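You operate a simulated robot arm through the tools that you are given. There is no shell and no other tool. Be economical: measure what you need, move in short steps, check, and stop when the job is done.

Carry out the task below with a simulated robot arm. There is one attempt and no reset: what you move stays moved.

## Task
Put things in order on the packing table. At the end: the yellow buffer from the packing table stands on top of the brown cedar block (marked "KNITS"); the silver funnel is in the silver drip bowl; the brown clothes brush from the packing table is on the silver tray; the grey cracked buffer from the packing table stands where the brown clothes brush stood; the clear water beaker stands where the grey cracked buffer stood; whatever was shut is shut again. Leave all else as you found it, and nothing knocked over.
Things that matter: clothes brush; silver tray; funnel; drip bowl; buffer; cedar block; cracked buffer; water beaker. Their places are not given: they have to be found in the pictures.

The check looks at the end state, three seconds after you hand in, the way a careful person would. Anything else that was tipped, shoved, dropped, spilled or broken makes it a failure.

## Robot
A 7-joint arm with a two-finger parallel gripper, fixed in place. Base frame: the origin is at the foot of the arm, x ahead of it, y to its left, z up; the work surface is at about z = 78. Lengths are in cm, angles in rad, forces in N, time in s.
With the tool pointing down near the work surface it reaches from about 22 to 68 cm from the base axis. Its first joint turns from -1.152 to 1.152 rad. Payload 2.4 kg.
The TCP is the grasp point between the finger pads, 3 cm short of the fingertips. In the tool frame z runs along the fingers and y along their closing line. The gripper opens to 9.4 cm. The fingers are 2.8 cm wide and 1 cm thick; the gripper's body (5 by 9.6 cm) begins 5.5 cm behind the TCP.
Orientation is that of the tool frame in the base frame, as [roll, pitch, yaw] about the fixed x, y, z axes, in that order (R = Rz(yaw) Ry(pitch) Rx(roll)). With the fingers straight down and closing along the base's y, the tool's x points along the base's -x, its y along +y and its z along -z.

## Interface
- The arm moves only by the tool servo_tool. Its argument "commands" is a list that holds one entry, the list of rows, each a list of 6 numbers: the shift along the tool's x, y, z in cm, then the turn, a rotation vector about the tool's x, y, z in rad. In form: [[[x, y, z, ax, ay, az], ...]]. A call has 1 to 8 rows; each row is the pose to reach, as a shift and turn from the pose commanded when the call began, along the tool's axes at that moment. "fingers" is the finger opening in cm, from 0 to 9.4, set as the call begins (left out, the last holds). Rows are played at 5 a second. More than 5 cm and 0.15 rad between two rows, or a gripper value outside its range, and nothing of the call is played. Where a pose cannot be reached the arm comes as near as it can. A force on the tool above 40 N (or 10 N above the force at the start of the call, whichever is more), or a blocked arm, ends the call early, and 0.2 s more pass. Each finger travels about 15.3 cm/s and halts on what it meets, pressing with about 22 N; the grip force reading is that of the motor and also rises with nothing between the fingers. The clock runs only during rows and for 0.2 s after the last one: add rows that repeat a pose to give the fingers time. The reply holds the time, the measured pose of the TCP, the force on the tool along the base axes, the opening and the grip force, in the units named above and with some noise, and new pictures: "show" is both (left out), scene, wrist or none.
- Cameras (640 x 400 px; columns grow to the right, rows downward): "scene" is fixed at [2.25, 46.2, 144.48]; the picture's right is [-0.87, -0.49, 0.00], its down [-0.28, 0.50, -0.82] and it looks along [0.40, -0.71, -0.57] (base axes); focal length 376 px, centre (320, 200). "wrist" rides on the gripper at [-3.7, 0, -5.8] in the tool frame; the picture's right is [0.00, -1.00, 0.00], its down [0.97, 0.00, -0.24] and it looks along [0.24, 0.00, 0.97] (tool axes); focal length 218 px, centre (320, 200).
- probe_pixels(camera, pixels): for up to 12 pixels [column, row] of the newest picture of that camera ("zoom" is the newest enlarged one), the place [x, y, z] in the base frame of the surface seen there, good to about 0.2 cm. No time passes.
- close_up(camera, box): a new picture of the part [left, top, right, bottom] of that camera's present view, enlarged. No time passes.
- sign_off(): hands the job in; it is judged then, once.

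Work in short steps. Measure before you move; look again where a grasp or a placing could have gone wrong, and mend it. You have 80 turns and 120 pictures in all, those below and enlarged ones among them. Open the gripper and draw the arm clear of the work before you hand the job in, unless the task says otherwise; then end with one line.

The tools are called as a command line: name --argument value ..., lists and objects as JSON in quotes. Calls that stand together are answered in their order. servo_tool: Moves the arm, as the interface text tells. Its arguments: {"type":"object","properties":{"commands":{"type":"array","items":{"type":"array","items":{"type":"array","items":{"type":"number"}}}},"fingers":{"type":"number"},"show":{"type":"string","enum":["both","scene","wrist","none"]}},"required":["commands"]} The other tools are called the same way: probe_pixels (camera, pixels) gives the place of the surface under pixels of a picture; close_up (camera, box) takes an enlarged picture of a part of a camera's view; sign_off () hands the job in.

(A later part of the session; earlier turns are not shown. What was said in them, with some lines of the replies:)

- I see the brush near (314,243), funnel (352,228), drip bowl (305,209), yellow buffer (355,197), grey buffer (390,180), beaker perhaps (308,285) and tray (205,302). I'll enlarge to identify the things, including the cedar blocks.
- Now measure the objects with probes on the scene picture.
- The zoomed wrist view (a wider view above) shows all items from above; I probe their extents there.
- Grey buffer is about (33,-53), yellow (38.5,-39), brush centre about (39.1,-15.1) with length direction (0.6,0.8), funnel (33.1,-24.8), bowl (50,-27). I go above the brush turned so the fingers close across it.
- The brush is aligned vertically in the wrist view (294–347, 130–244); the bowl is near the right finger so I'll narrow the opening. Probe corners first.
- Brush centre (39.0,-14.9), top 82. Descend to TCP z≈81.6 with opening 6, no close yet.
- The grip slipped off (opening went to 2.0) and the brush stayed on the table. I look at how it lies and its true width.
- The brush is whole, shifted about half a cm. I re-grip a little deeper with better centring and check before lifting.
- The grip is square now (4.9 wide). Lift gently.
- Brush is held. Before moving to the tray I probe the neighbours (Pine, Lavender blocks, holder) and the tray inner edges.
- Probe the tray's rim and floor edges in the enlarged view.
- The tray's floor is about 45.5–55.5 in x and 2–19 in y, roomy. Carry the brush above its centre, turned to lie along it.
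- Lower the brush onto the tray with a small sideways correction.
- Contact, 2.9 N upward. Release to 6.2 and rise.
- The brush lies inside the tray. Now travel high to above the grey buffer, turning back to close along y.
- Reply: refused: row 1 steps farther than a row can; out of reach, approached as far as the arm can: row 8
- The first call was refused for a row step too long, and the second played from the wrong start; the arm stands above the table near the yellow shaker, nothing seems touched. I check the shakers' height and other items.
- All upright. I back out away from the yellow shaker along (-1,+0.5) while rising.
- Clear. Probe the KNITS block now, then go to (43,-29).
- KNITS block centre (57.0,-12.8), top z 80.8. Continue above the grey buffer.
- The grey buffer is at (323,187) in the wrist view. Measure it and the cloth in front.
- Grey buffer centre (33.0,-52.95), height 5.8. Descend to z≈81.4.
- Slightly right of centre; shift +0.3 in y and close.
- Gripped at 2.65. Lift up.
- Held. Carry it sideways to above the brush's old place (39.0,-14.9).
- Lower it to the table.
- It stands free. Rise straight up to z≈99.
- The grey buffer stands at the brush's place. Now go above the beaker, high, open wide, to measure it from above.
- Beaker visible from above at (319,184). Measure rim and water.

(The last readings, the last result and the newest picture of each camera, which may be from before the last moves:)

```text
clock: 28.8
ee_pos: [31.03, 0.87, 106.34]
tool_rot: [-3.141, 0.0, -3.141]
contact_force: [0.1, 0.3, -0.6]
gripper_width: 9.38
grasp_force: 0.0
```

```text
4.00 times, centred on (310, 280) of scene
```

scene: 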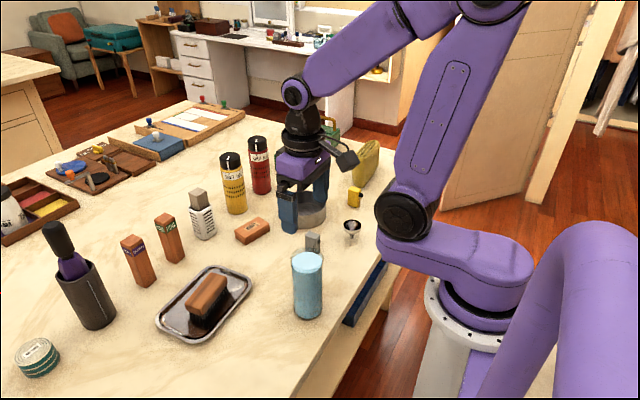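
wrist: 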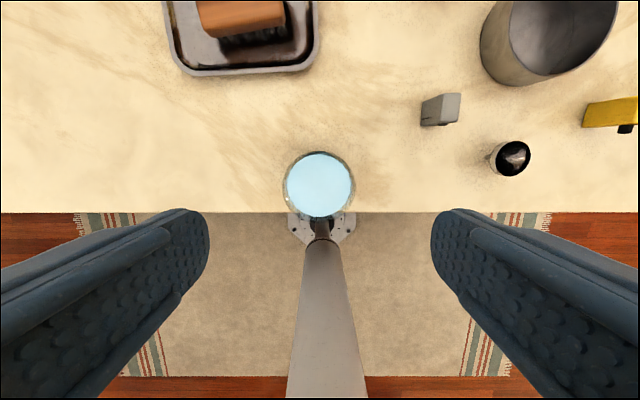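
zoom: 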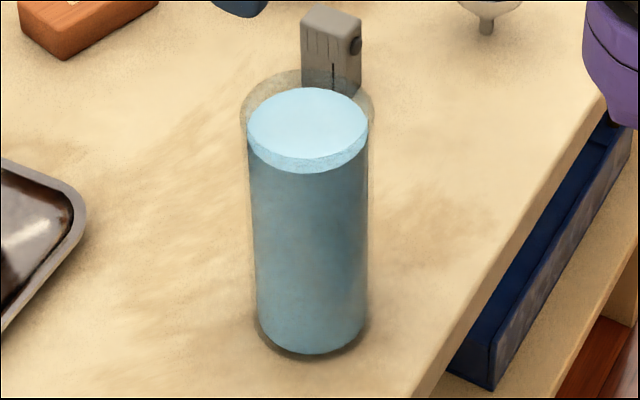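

Water at 92.0, rim ≈93, centre (30.95,0.97), radius ≈3.1. Descend so the palm stays above the rim (TCP z≈88.8).

servo_tool --commands '[[[0.08, 0.1, 4, 0, 0, 0], [0.08, 0.1, 8, 0, 0, 0], [0.08, 0.1, 11, 0, 0, 0], [0.08, 0.1, 13.5, 0, 0, 0], [0.08, 0.1, 15.5, 0, 0, 0], [0.08, 0.1, 17, 0, 0, 0], [0.08, 0.1, 17.5, 0, 0, 0]]]'

```text
clock: 30.4
ee_pos: [31.03, 0.67, 88.85]
tool_rot: [3.141, 0.0, 3.141]
contact_force: [0.1, -0.2, -0.3]
gripper_width: 9.37
grasp_force: 0.0
```

scene: 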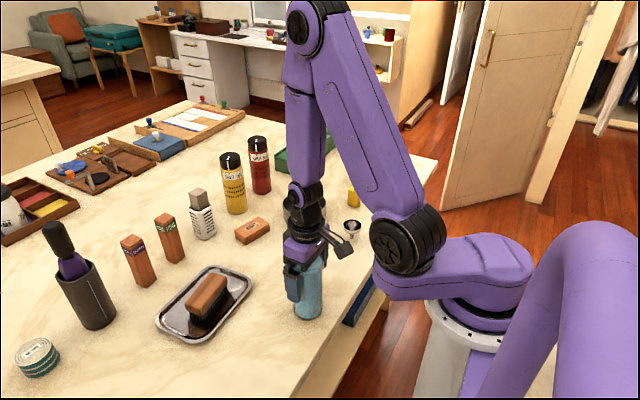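
wrist: 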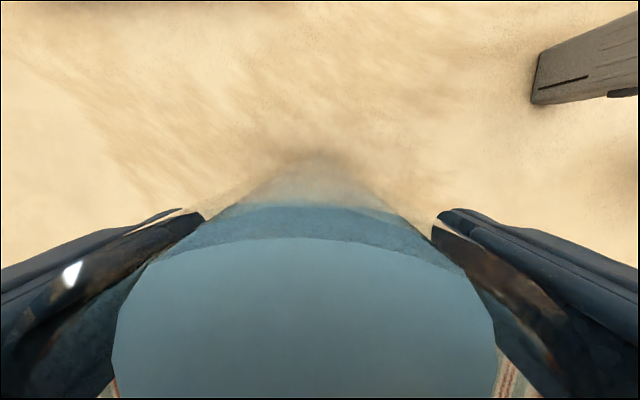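

Centre slightly and pre-close to 7.2 before gripping.

servo_tool --commands '[[[0, 0.2, 0, 0, 0, 0], [0, 0.2, 0, 0, 0, 0]]]' --fingers 7.4 --show "wrist"

```text
clock: 31.0
ee_pos: [30.95, 0.96, 88.84]
tool_rot: [3.141, 0.0, -3.141]
contact_force: [0.5, -0.6, 1.0]
gripper_width: 7.38
grasp_force: 0.0
```

wrist: 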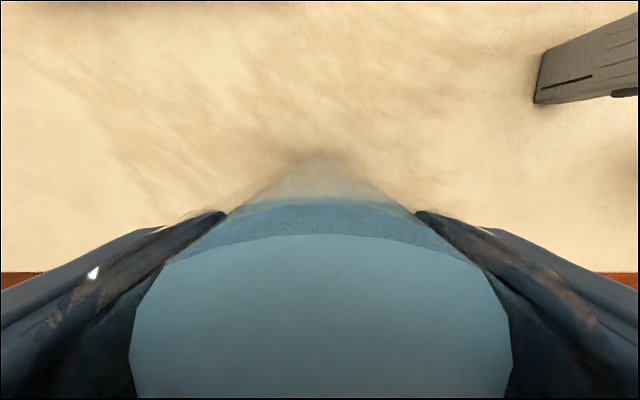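

Centred. Close on the beaker.

servo_tool --commands '[[[0, 0, 0, 0, 0, 0], [0, 0, 0, 0, 0, 0], [0, 0, 0, 0, 0, 0], [0, 0, 0, 0, 0, 0], [0, 0, 0, 0, 0, 0]]]' --fingers 4 --show "wrist"

```text
clock: 32.2
ee_pos: [30.92, 1.01, 88.83]
tool_rot: [3.141, -0.001, -3.141]
contact_force: [-0.8, -0.9, 0.2]
gripper_width: 6.54
grasp_force: 22.1
```

wrist: 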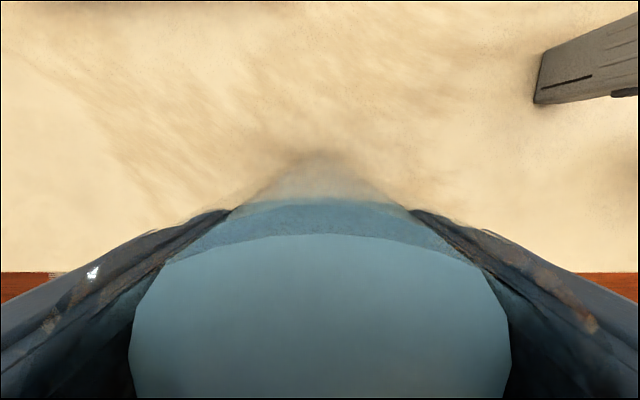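

Held at 6.54. Lift slowly.

servo_tool --commands '[[[0, 0, -0.3, 0, 0, 0], [0, 0, -1, 0, 0, 0], [0, 0, -2.2, 0, 0, 0], [0, 0, -3.7, 0, 0, 0], [0, 0, -5.3, 0, 0, 0], [0, 0, -6.9, 0, 0, 0], [0, 0, -8, 0, 0, 0], [0, 0, -8.5, 0, 0, 0]]]'

```text
clock: 34.0
ee_pos: [31.01, 1.04, 97.27]
tool_rot: [-3.141, 0.0, -3.141]
contact_force: [0.3, -0.8, -4.4]
gripper_width: 6.54
grasp_force: 22.2
```

scene: 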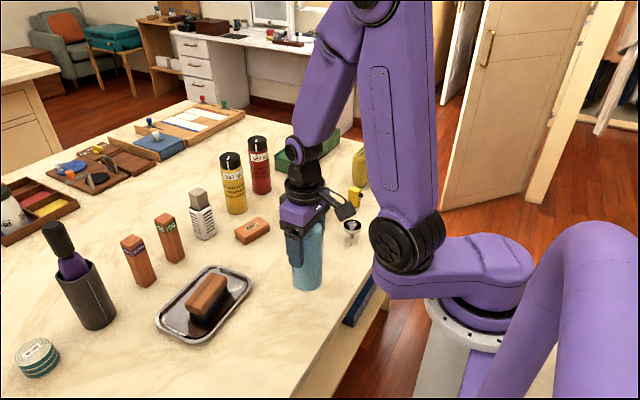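
wrist: 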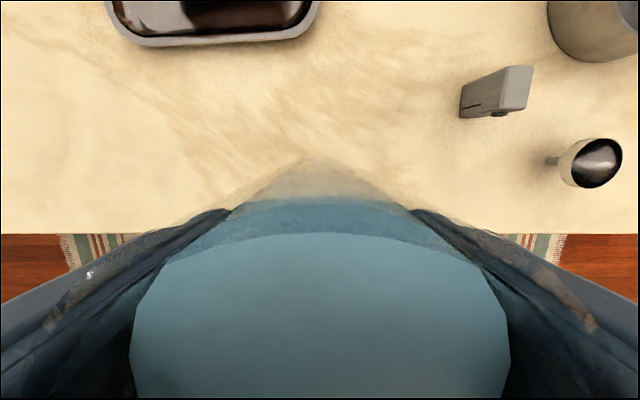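

Beaker lifted, bottom at ≈86.4. Move smoothly toward -y, first third.

servo_tool --commands '[[[0, -1, 0, 0, 0, 0], [-0.1, -3, 0, 0, 0, 0], [-0.2, -6, 0, 0, 0, 0], [-0.3, -9, 0, 0, 0, 0], [-0.4, -12, 0, 0, 0, 0], [-0.5, -15, 0, 0, 0, 0], [-0.6, -17, 0, 0, 0, 0], [-0.67, -18, 0, 0, 0, 0]]]' --show "scene"

```text
clock: 35.8
ee_pos: [31.62, -16.94, 97.4]
tool_rot: [-3.141, 0.0, -3.14]
contact_force: [0.1, 0.4, -4.3]
gripper_width: 6.54
grasp_force: 22.4
```

scene: 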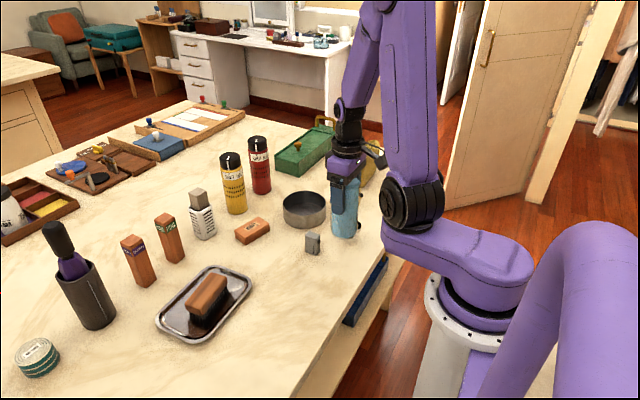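

Steady. Second third.

servo_tool --commands '[[[0, -1, 0, 0, 0, 0], [-0.1, -3, 0, 0, 0, 0], [-0.2, -6, 0, 0, 0, 0], [-0.3, -9, 0, 0, 0, 0], [-0.4, -12, 0, 0, 0, 0], [-0.5, -15, 0, 0, 0, 0], [-0.6, -17, 0, 0, 0, 0], [-0.67, -18, 0, 0, 0, 0]]]' --show "none"

servo_tool --commands '[[[0, -1, 0, 0, 0, 0], [-0.1, -3, 0, 0, 0, 0], [-0.2, -6, 0, 0, 0, 0], [-0.3, -9, 0, 0, 0, 0], [-0.4, -12, 0, 0, 0, 0], [-0.5, -15, 0, 0, 0, 0], [-0.6, -17, 0, 0, 0, 0], [-0.7, -17.95, 0, 0, 0, 0]]]'

```text
clock: 37.6
ee_pos: [32.28, -34.89, 97.22]
tool_rot: [-3.141, -0.001, -3.14]
contact_force: [-0.6, 0.3, -4.2]
gripper_width: 6.51
grasp_force: 22.5
```

```text
clock: 39.4
ee_pos: [33.18, -52.91, 97.45]
tool_rot: [-3.141, 0.0, 3.14]
contact_force: [-0.3, 0.6, -3.4]
gripper_width: 6.53
grasp_force: 21.8
```

scene: 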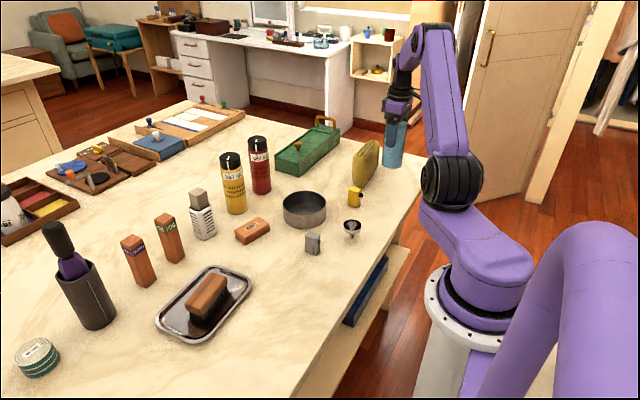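
wrist: 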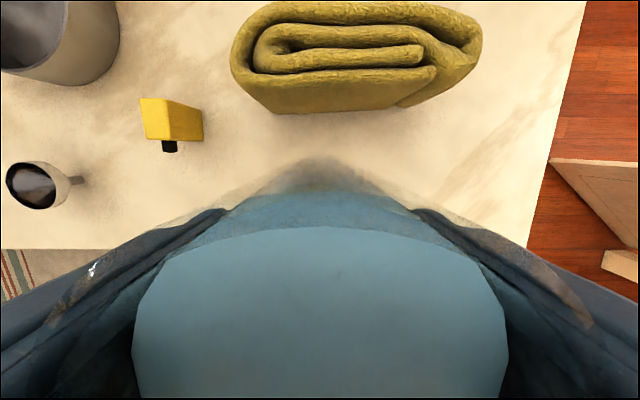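

Over the target (33.0,-52.95). Lower gently by 8.4.

servo_tool --commands '[[[0.1, 0, 1, 0, 0, 0], [0.1, 0, 2.8, 0, 0, 0], [0.1, 0, 4.6, 0, 0, 0], [0.1, 0, 6.2, 0, 0, 0], [0.1, 0, 7.4, 0, 0, 0], [0.1, 0, 8, 0, 0, 0], [0.1, 0, 8.3, 0, 0, 0], [0.1, 0, 8.45, 0, 0, 0]]]' --show "scene"

```text
clock: 41.2
ee_pos: [32.9, -52.9, 88.98]
tool_rot: [3.141, 0.0, 3.141]
contact_force: [-2.1, 2.1, 3.2]
gripper_width: 6.52
grasp_force: 21.8
```

scene: 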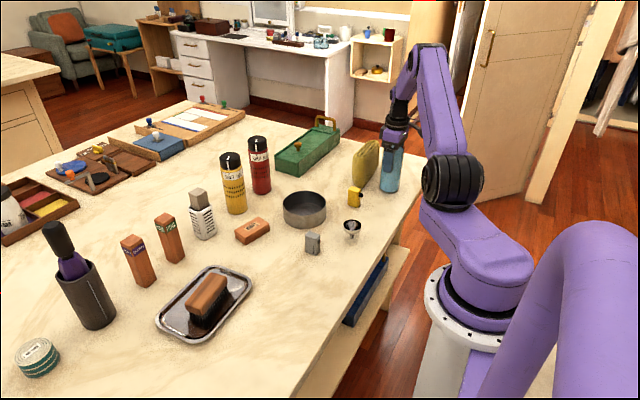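

Contact (z force rose from -4 to +3 N): it stands on the table. Open and rise straight up.

servo_tool --commands '[[[0, 0, 0, 0, 0, 0], [0, 0, 0, 0, 0, 0]]]' --fingers 8.6 --show "none"

servo_tool --commands '[[[0, 0, -1.5, 0, 0, 0], [0, 0, -4.5, 0, 0, 0], [0, 0, -8, 0, 0, 0], [0, 0, -11, 0, 0, 0]]]'

```text
clock: 41.8
ee_pos: [33.02, -52.87, 88.92]
tool_rot: [3.141, 0.001, 3.14]
contact_force: [0.5, -0.7, -0.1]
gripper_width: 8.57
grasp_force: 0.1
```

```text
clock: 42.8
ee_pos: [32.69, -52.94, 99.82]
tool_rot: [-3.141, -0.001, -3.138]
contact_force: [-0.3, 0.6, 0.8]
gripper_width: 8.58
grasp_force: 0.1
```

scene: 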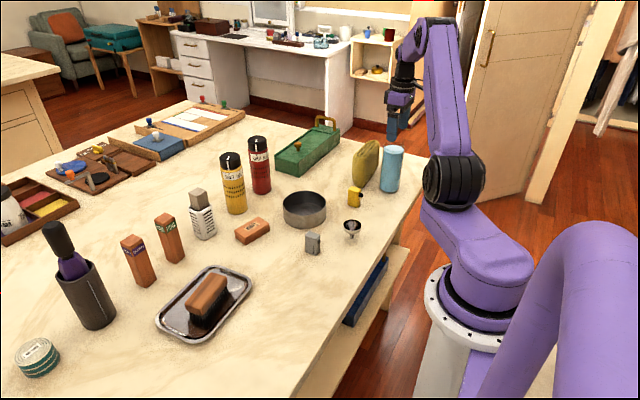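
wrist: 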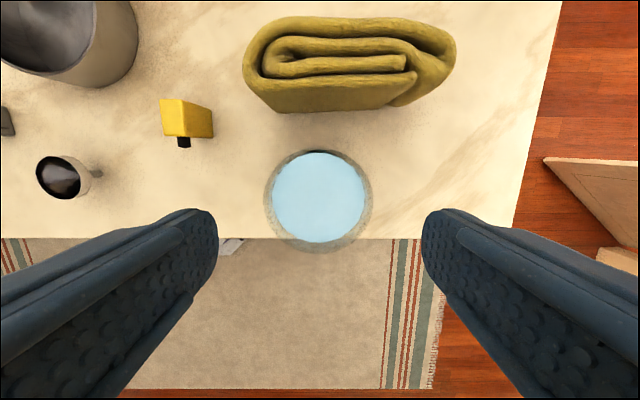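

Beaker in place. Move above the yellow buffer.

servo_tool --commands '[[[-1.45, 3.45, 0, 0, 0, 0], [-2.9, 6.9, 0, 0, 0, 0], [-4.35, 10.35, 0, 0, 0, 0], [-5.8, 13.8, 0, 0, 0, 0], [-5.8, 13.8, 4.5, 0, 0, 0]]]' --fingers 5 --show "wrist"

close_up --camera "wrist" --box '[250, 120, 400, 240]'

```text
clock: 44.0
ee_pos: [38.8, -39.14, 95.24]
tool_rot: [3.14, 0.0, -3.141]
contact_force: [-0.7, -0.2, -0.3]
gripper_width: 4.99
grasp_force: 0.0
```

wrist: 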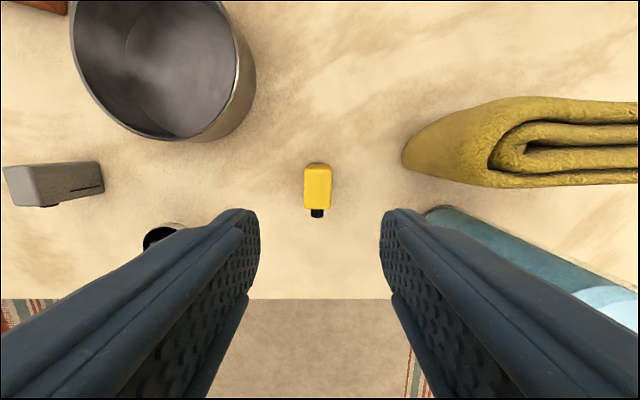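

```text
3.33 times, centred on (325, 180) of wrist
```

zoom: 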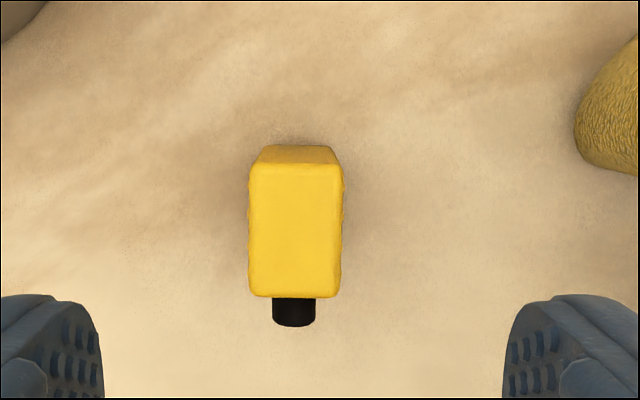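

Measure its corners.

probe_pixels --camera "zoom" --pixels '[[256, 172], [336, 172], [256, 288], [335, 288], [296, 230], [294, 318], [270, 149], [322, 149]]'

```text
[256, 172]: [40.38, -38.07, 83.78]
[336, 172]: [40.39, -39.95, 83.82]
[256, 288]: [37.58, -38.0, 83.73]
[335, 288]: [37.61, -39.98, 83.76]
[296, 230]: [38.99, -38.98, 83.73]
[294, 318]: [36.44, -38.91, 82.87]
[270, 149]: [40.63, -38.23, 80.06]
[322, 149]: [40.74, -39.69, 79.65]
```

Centre (38.98,-38.98). Descend and then grip.

servo_tool --commands '[[[-0.18, 0.16, 4, 0, 0, 0], [-0.18, 0.16, 8, 0, 0, 0], [-0.18, 0.16, 11, 0, 0, 0], [-0.18, 0.16, 12.8, 0, 0, 0], [-0.18, 0.16, 13.6, 0, 0, 0], [-0.18, 0.16, 13.6, 0, 0, 0]]]' --show "wrist"

```text
clock: 45.4
ee_pos: [39.01, -39.05, 81.59]
tool_rot: [-3.14, -0.001, 3.141]
contact_force: [0.9, 0.5, -0.2]
gripper_width: 4.98
grasp_force: 0.1
```

wrist: 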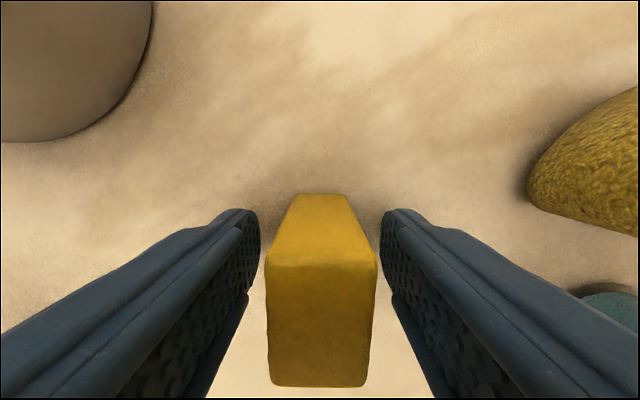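

Centred; close and lift.

servo_tool --commands '[[[0, 0, 0, 0, 0, 0], [0, 0, 0, 0, 0, 0], [0, 0, 0, 0, 0, 0], [0, 0, 0, 0, 0, 0]]]' --fingers 0 --show "none"

servo_tool --commands '[[[0, 0, -1, 0, 0, 0], [0, 0, -3, 0, 0, 0], [0, 0, -7, 0, 0, 0], [0, 0, -11, 0, 0, 0], [0, 0, -14, 0, 0, 0]]]'

```text
clock: 46.4
ee_pos: [39.02, -38.97, 81.8]
tool_rot: [3.141, -0.001, 3.14]
contact_force: [-0.3, 0.0, -0.5]
gripper_width: 2.64
grasp_force: 22.0
```

```text
clock: 47.6
ee_pos: [38.86, -38.97, 95.9]
tool_rot: [3.141, -0.001, -3.141]
contact_force: [-0.8, 0.2, -0.7]
gripper_width: 2.65
grasp_force: 22.3
```

scene: 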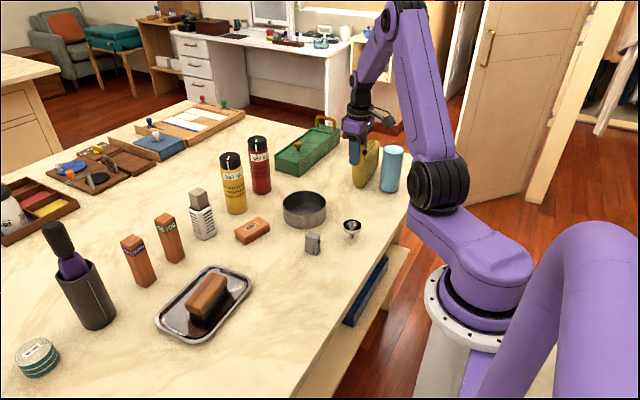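
wrist: 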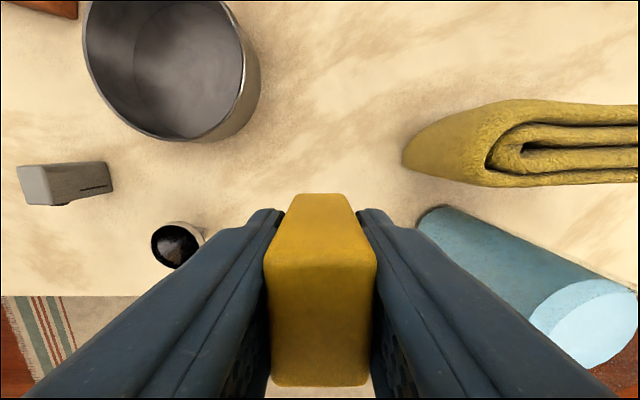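

Held. Carry to above the KNITS block (57.0,-12.8), turning 0.28 to align with it.

servo_tool --commands '[[[-2.59, 3.743, 0, 0, 0, 0.04], [-5.17, 7.486, 0, 0, 0, 0.08], [-7.757, 11.23, 0, 0, 0, 0.12], [-10.343, 14.97, 0, 0, 0, 0.16], [-12.93, 18.71, 0, 0, 0, 0.2], [-15.51, 22.46, 0, 0, 0, 0.24], [-18.1, 26.2, 0, 0, 0, 0.28]]]'

```text
clock: 49.2
ee_pos: [56.99, -12.67, 95.81]
tool_rot: [3.141, 0.001, 2.86]
contact_force: [0.2, 0.3, -0.3]
gripper_width: 2.64
grasp_force: 21.7
```

scene: 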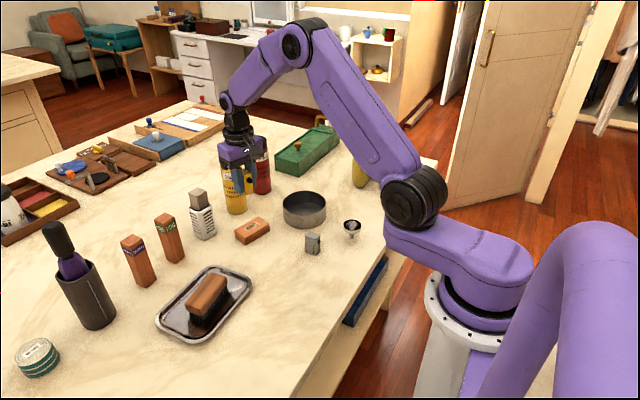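
wrist: 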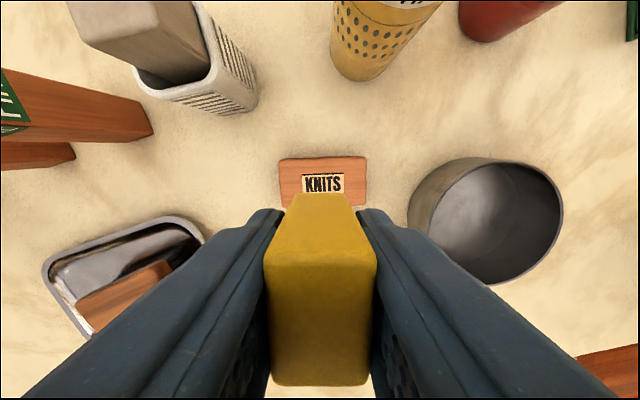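

Aligned with the block. Verify block edges from here.

probe_pixels --camera "wrist" --pixels '[[284, 163], [362, 161], [284, 200], [363, 200], [323, 162]]'

```text
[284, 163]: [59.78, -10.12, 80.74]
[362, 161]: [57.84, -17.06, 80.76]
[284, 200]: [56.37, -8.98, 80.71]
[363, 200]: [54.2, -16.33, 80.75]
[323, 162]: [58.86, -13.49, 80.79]
```

Block centre ≈(57.0,-13.0). Lower onto it.

servo_tool --commands '[[[-0.08, -0.29, 4, 0, 0, 0], [-0.08, -0.29, 7.5, 0, 0, 0], [-0.08, -0.29, 9.8, 0, 0, 0], [-0.08, -0.29, 10.7, 0, 0, 0], [-0.08, -0.29, 11.1, 0, 0, 0], [-0.08, -0.29, 11.3, 0, 0, 0]]]'

```text
clock: 50.6
ee_pos: [57.04, -13.0, 84.4]
tool_rot: [3.141, 0.002, 2.862]
contact_force: [0.2, -0.5, 2.2]
gripper_width: 2.68
grasp_force: 22.1
```

scene: 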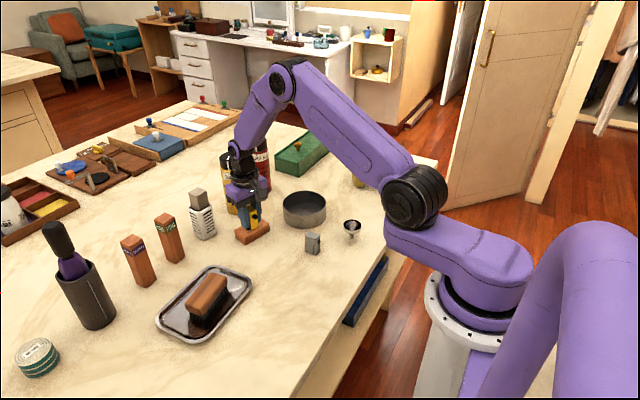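
wrist: 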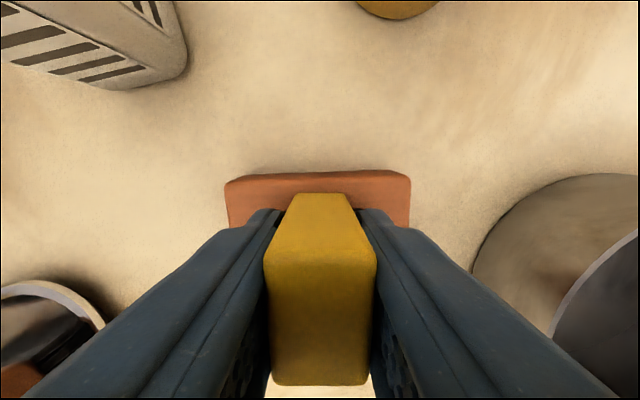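

Contact 2.2 N, well centred. Release to 4 and rise.

servo_tool --commands '[[[0, 0, 0, 0, 0, 0], [0, 0, 0, 0, 0, 0], [0, 0, -1.5, 0, 0, 0], [0, 0, -4, 0, 0, 0], [0, 0, -8, 0, 0, 0], [0, 0, -12, 0, 0, 0], [0, 0, -15, 0, 0, 0]]]' --fingers 4

```text
clock: 52.2
ee_pos: [57.06, -12.99, 99.44]
tool_rot: [3.141, -0.003, 2.862]
contact_force: [-0.6, -0.7, -0.2]
gripper_width: 4.01
grasp_force: 0.1
```

scene: 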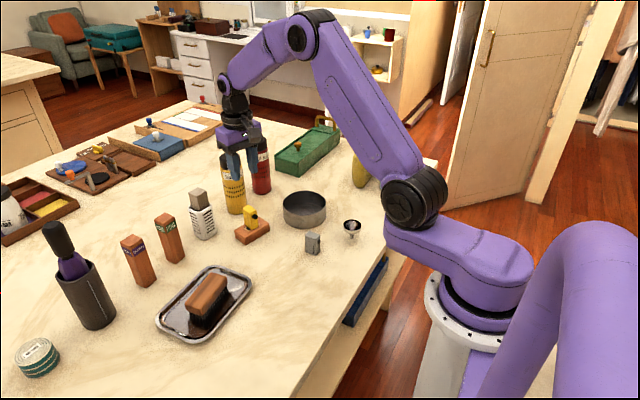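
wrist: 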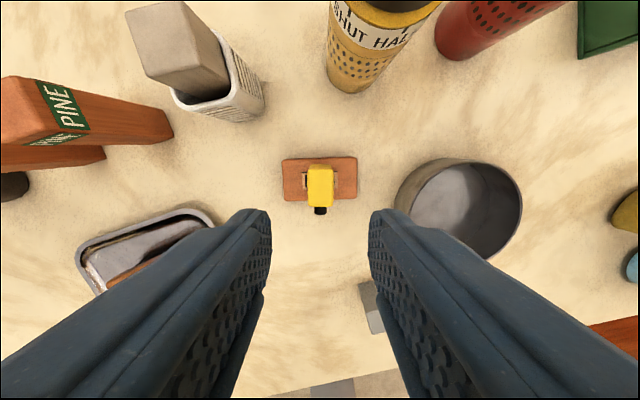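

Yellow stands on KNITS. Now to above the funnel (33.1,-24.8).

servo_tool --commands '[[[2.829, -2.567, 0, 0, 0, -0.04], [5.657, -5.134, 0, 0, 0, -0.08], [8.486, -7.7, 0, 0, 0, -0.12], [11.314, -10.27, 0.5, 0, 0, -0.16], [14.14, -12.84, 1.5, 0, 0, -0.2], [16.97, -15.4, 3, 0, 0, -0.24], [19.8, -17.97, 4.5, 0, 0, -0.28]]]' --fingers 7 --show "wrist"

close_up --camera "wrist" --box '[240, 120, 400, 240]'

close_up --camera "scene" --box '[325, 210, 380, 245]'

```text
clock: 53.8
ee_pos: [32.92, -25.06, 94.92]
tool_rot: [3.141, 0.001, -3.14]
contact_force: [-0.2, -0.1, -0.3]
gripper_width: 7.01
grasp_force: 0.0
```

wrist: 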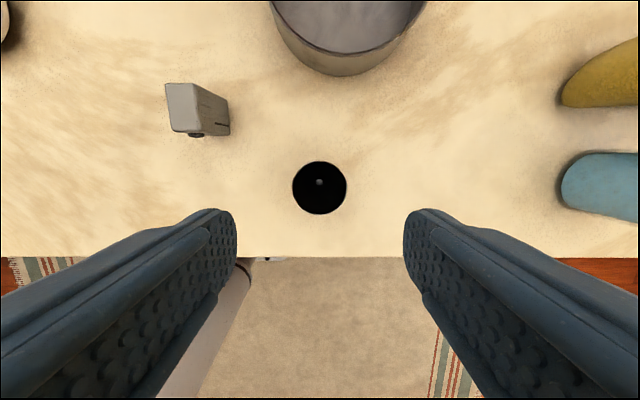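

```text
3.33 times, centred on (320, 180) of wrist
```

zoom: 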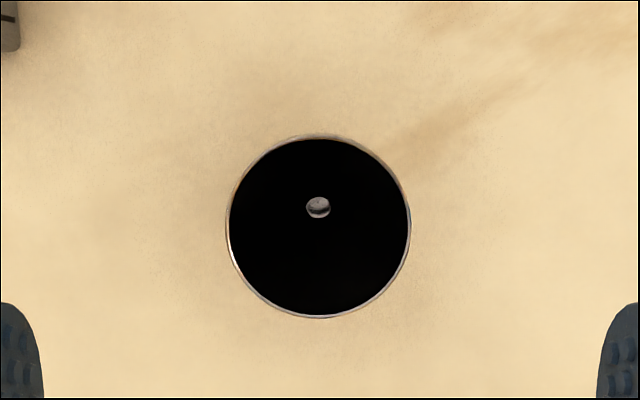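

```text
11.43 times, centred on (352, 228) of scene
```

zoom: 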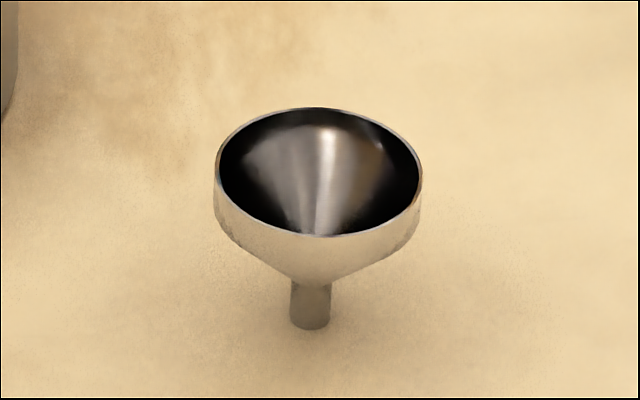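

Probe the rim of the funnel (wrist circle 293–347, 161–214).

probe_pixels --camera "wrist" --pixels '[[294, 188], [346, 188], [320, 162], [320, 213], [319, 182]]'

probe_pixels --camera "zoom" --pixels '[[310, 245], [310, 270], [310, 320], [218, 185], [421, 185], [318, 108]]'

```text
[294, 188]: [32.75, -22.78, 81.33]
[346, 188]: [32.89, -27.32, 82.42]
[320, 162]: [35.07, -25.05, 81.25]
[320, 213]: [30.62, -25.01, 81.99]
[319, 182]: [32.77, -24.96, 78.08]
```

```text
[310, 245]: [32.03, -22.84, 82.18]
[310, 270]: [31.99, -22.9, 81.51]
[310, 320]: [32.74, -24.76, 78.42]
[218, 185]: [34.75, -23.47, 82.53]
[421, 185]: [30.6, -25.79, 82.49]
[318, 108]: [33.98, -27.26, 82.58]
```

Funnel centre (32.8,-25.0), rim top 82.5 with a vertical band to ~81.4. Descend to TCP z≈81.6.

servo_tool --commands '[[[0.12, 0.05, 4, 0, 0, 0], [0.12, 0.05, 8, 0, 0, 0], [0.12, 0.05, 11, 0, 0, 0], [0.12, 0.05, 12.6, 0, 0, 0], [0.12, 0.05, 13.3, 0, 0, 0], [0.12, 0.05, 13.3, 0, 0, 0]]]' --show "wrist"

```text
clock: 55.2
ee_pos: [32.74, -24.93, 81.65]
tool_rot: [3.141, -0.001, -3.14]
contact_force: [-0.1, -0.4, 0.0]
gripper_width: 7.0
grasp_force: 0.0
```

wrist: 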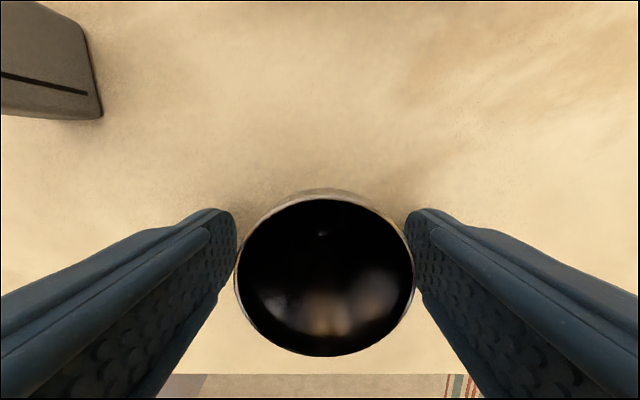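

Centred. Close in two stages.

servo_tool --commands '[[[0, -0.06, 0, 0, 0, 0], [0, -0.06, 0, 0, 0, 0]]]' --fingers 5.6 --show "none"

servo_tool --commands '[[[0, 0, 0, 0, 0, 0], [0, 0, 0, 0, 0, 0], [0, 0, 0, 0, 0, 0], [0, 0, 0, 0, 0, 0]]]' --fingers 2.5 --show "wrist"

```text
clock: 55.8
ee_pos: [32.77, -24.93, 81.76]
tool_rot: [3.141, 0.001, -3.141]
contact_force: [-0.7, -0.7, -0.6]
gripper_width: 5.59
grasp_force: 0.1
```

```text
clock: 56.8
ee_pos: [32.75, -24.93, 81.59]
tool_rot: [3.141, -0.002, -3.141]
contact_force: [0.2, 0.1, -0.2]
gripper_width: 4.72
grasp_force: 22.2
```

wrist: 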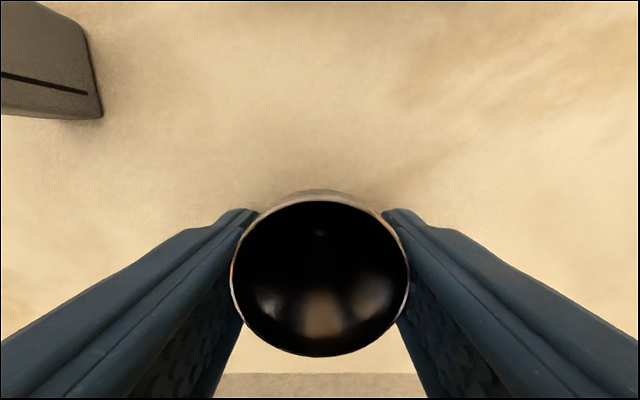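

Gripped at 4.72. Lift.

servo_tool --commands '[[[0, 0, -0.7, 0, 0, 0], [0, 0, -2, 0, 0, 0], [0, 0, -4, 0, 0, 0], [0, 0, -7, 0, 0, 0], [0, 0, -10, 0, 0, 0], [0, 0, -13, 0, 0, 0]]]'

```text
clock: 58.2
ee_pos: [33.04, -24.8, 94.55]
tool_rot: [3.141, 0.0, -3.14]
contact_force: [0.2, 0.0, -1.0]
gripper_width: 4.74
grasp_force: 22.1
```

scene: 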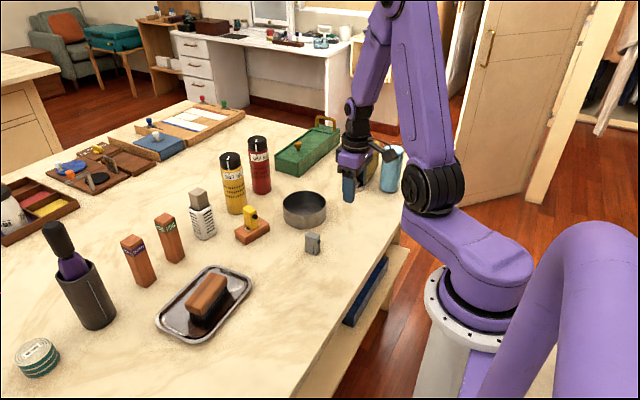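
wrist: 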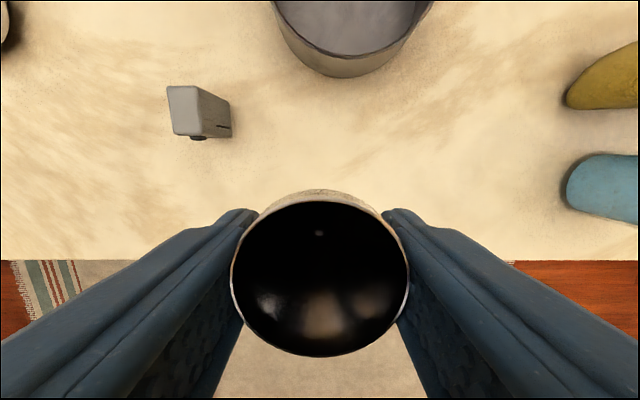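

Funnel held. Measure the bowl rim and floor in the scene view.

close_up --camera "scene" --box '[270, 175, 340, 240]'

```text
6.15 times, centred on (305, 208) of scene
```

zoom: 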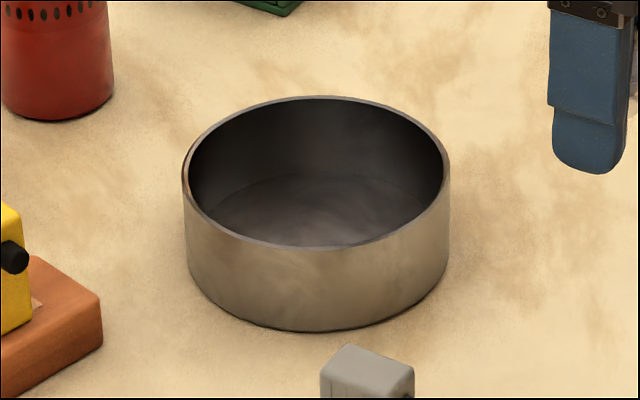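

probe_pixels --camera "zoom" --pixels '[[184, 178], [448, 160], [320, 97], [310, 247], [315, 210], [280, 200], [360, 200], [315, 180], [186, 190], [447, 175]]'

```text
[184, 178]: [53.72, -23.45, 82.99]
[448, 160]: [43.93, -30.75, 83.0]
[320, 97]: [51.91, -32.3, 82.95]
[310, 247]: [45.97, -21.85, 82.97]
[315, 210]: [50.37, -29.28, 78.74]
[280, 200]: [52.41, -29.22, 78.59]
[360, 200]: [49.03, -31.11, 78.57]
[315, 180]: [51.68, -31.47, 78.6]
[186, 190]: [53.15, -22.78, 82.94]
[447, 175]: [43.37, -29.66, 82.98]
```

Bowl centre (48.9,-27.1), floor 78.6, rim 83. Move the funnel above it.

servo_tool --commands '[[[-4, -0.55, 0, 0, 0, 0], [-8, -1.1, 0, 0, 0, 0], [-12, -1.65, 0, 0, 0, 0], [-16, -2.2, 0, 0, 0, 0]]]' --show "wrist"

```text
clock: 59.2
ee_pos: [48.97, -27.04, 94.86]
tool_rot: [-3.141, 0.0, 3.141]
contact_force: [0.5, -0.1, -0.2]
gripper_width: 4.73
grasp_force: 21.6
```

wrist: 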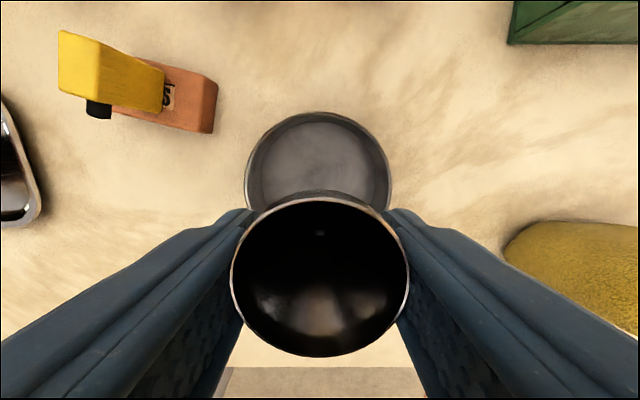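

Centred over the bowl. Lower gently.

servo_tool --commands '[[[0, 0, 4, 0, 0, 0], [0, 0, 8, 0, 0, 0], [0, 0, 10.5, 0, 0, 0], [0, 0, 11.6, 0, 0, 0], [0, 0, 12.1, 0, 0, 0], [0, 0, 12.35, 0, 0, 0]]]'

```text
clock: 60.6
ee_pos: [48.97, -27.02, 82.18]
tool_rot: [-3.141, 0.0, -3.141]
contact_force: [-0.2, 0.2, -0.4]
gripper_width: 4.71
grasp_force: 21.8
```

scene: 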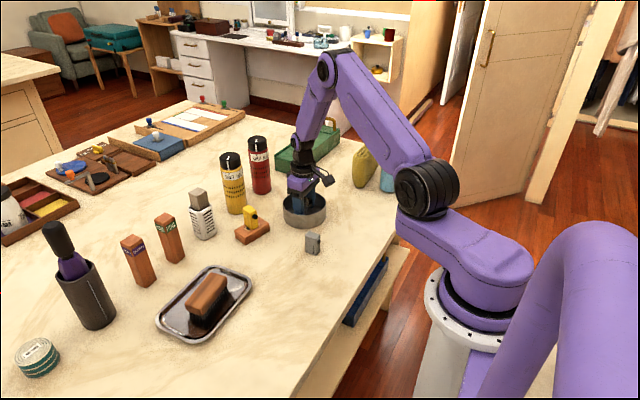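
wrist: 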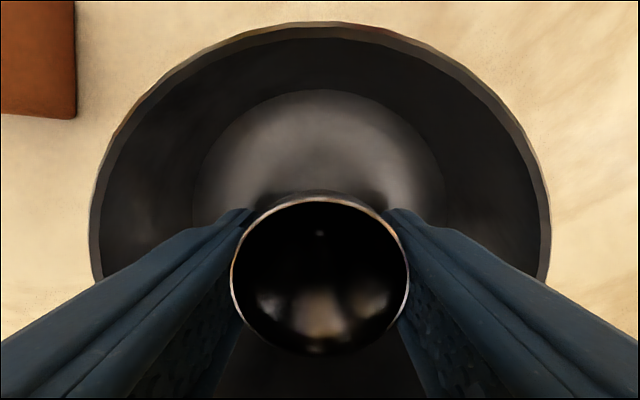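

No contact yet; creep down until a small force shows.

servo_tool --commands '[[[0, 0, 0.1, 0, 0, 0], [0, 0, 0.15, 0, 0, 0], [0, 0, 0.2, 0, 0, 0]]]' --show "none"

```text
clock: 61.4
ee_pos: [49.01, -26.97, 82.11]
tool_rot: [-3.141, -0.001, 3.141]
contact_force: [-0.8, 0.2, 3.1]
gripper_width: 4.73
grasp_force: 22.5
```

Contact 3.1 N. Open to 6 and rise slowly.

servo_tool --commands '[[[0, 0, 0, 0, 0, 0], [0, 0, 0, 0, 0, 0], [0, 0, 0, 0, 0, 0]]]' --fingers 6 --show "wrist"

servo_tool --commands '[[[0, 0, -1, 0, 0, 0], [0, 0, -3, 0, 0, 0], [0, 0, -6.5, 0, 0, 0], [0, 0, -10.5, 0, 0, 0], [0, 0, -15, 0, 0, 0], [0, 0, -19, 0, 0, 0]]]'

```text
clock: 62.2
ee_pos: [49.05, -27.0, 82.17]
tool_rot: [3.141, 0.001, -3.14]
contact_force: [-0.4, 0.7, 0.1]
gripper_width: 6.01
grasp_force: 0.0
```

wrist: 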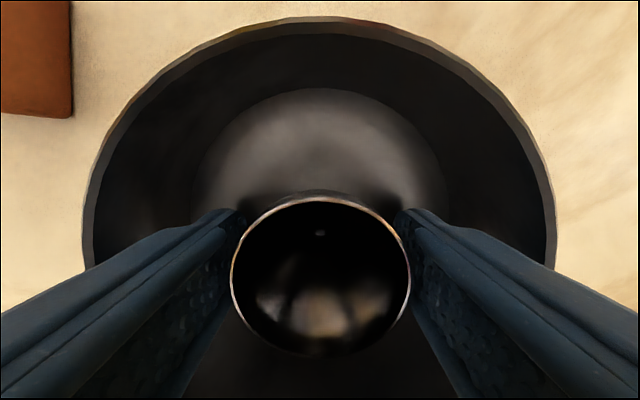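

```text
clock: 63.6
ee_pos: [48.97, -27.07, 100.97]
tool_rot: [3.141, -0.003, -3.138]
contact_force: [-0.7, 0.5, 0.4]
gripper_width: 6.0
grasp_force: 0.0
```

scene: 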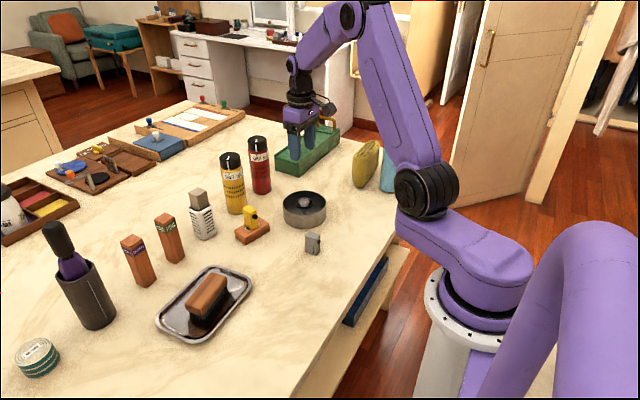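
wrist: 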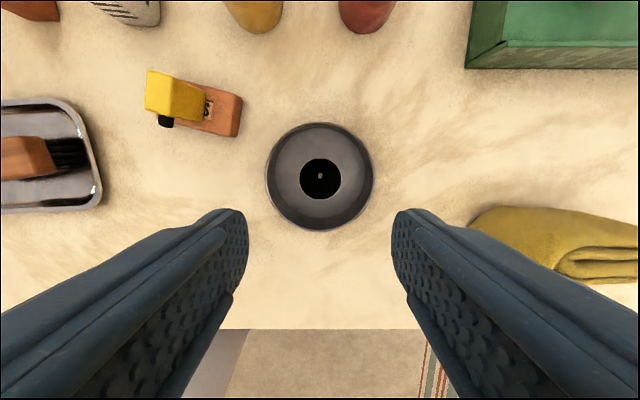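

Funnel stands in the bowl. Draw the arm back to near the starting pose and check everything.

servo_tool --commands '[[[4, -0.8, -1, 0, 0, 0], [8, -1.6, -2, 0, 0, 0], [12, -2.5, -3, 0, 0, 0], [16, -3.3, -3, 0, 0, 0], [20, -4.1, -3, 0, 0, 0], [23, -5, -3, 0, 0, 0]]]' --fingers 9.4

close_up --camera "scene" --box '[220, 120, 420, 260]'

```text
clock: 65.0
ee_pos: [25.81, -32.07, 103.98]
tool_rot: [3.14, 0.0, -3.138]
contact_force: [-0.1, -0.1, -0.5]
gripper_width: 9.41
grasp_force: 0.0
```

scene: 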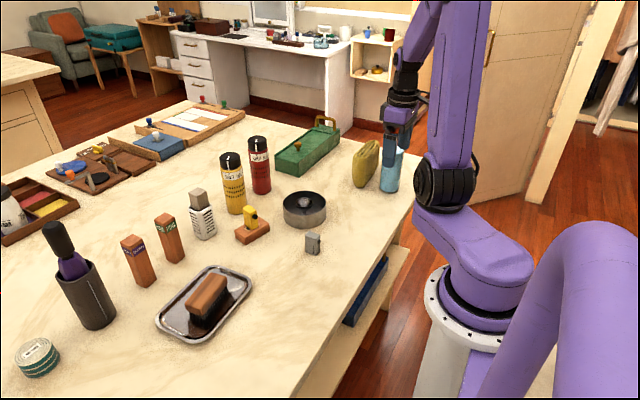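
wrist: 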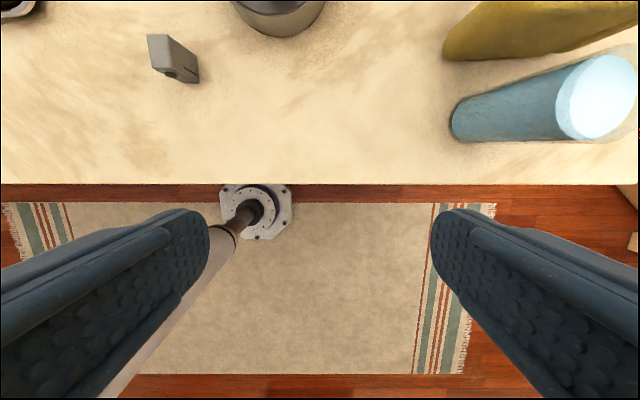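

```text
2.86 times, centred on (320, 190) of scene
```

zoom: 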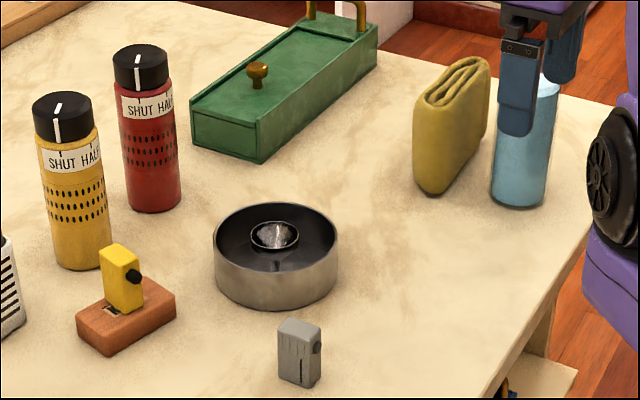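

Everything is where the task wants it, nothing was opened, and the arm is clear. Handing in.

sign_off

```text
The job is handed in.
```

I handed the job in with all five items placed as asked, nothing opened or knocked over, and the arm drawn back clear with the gripper open.
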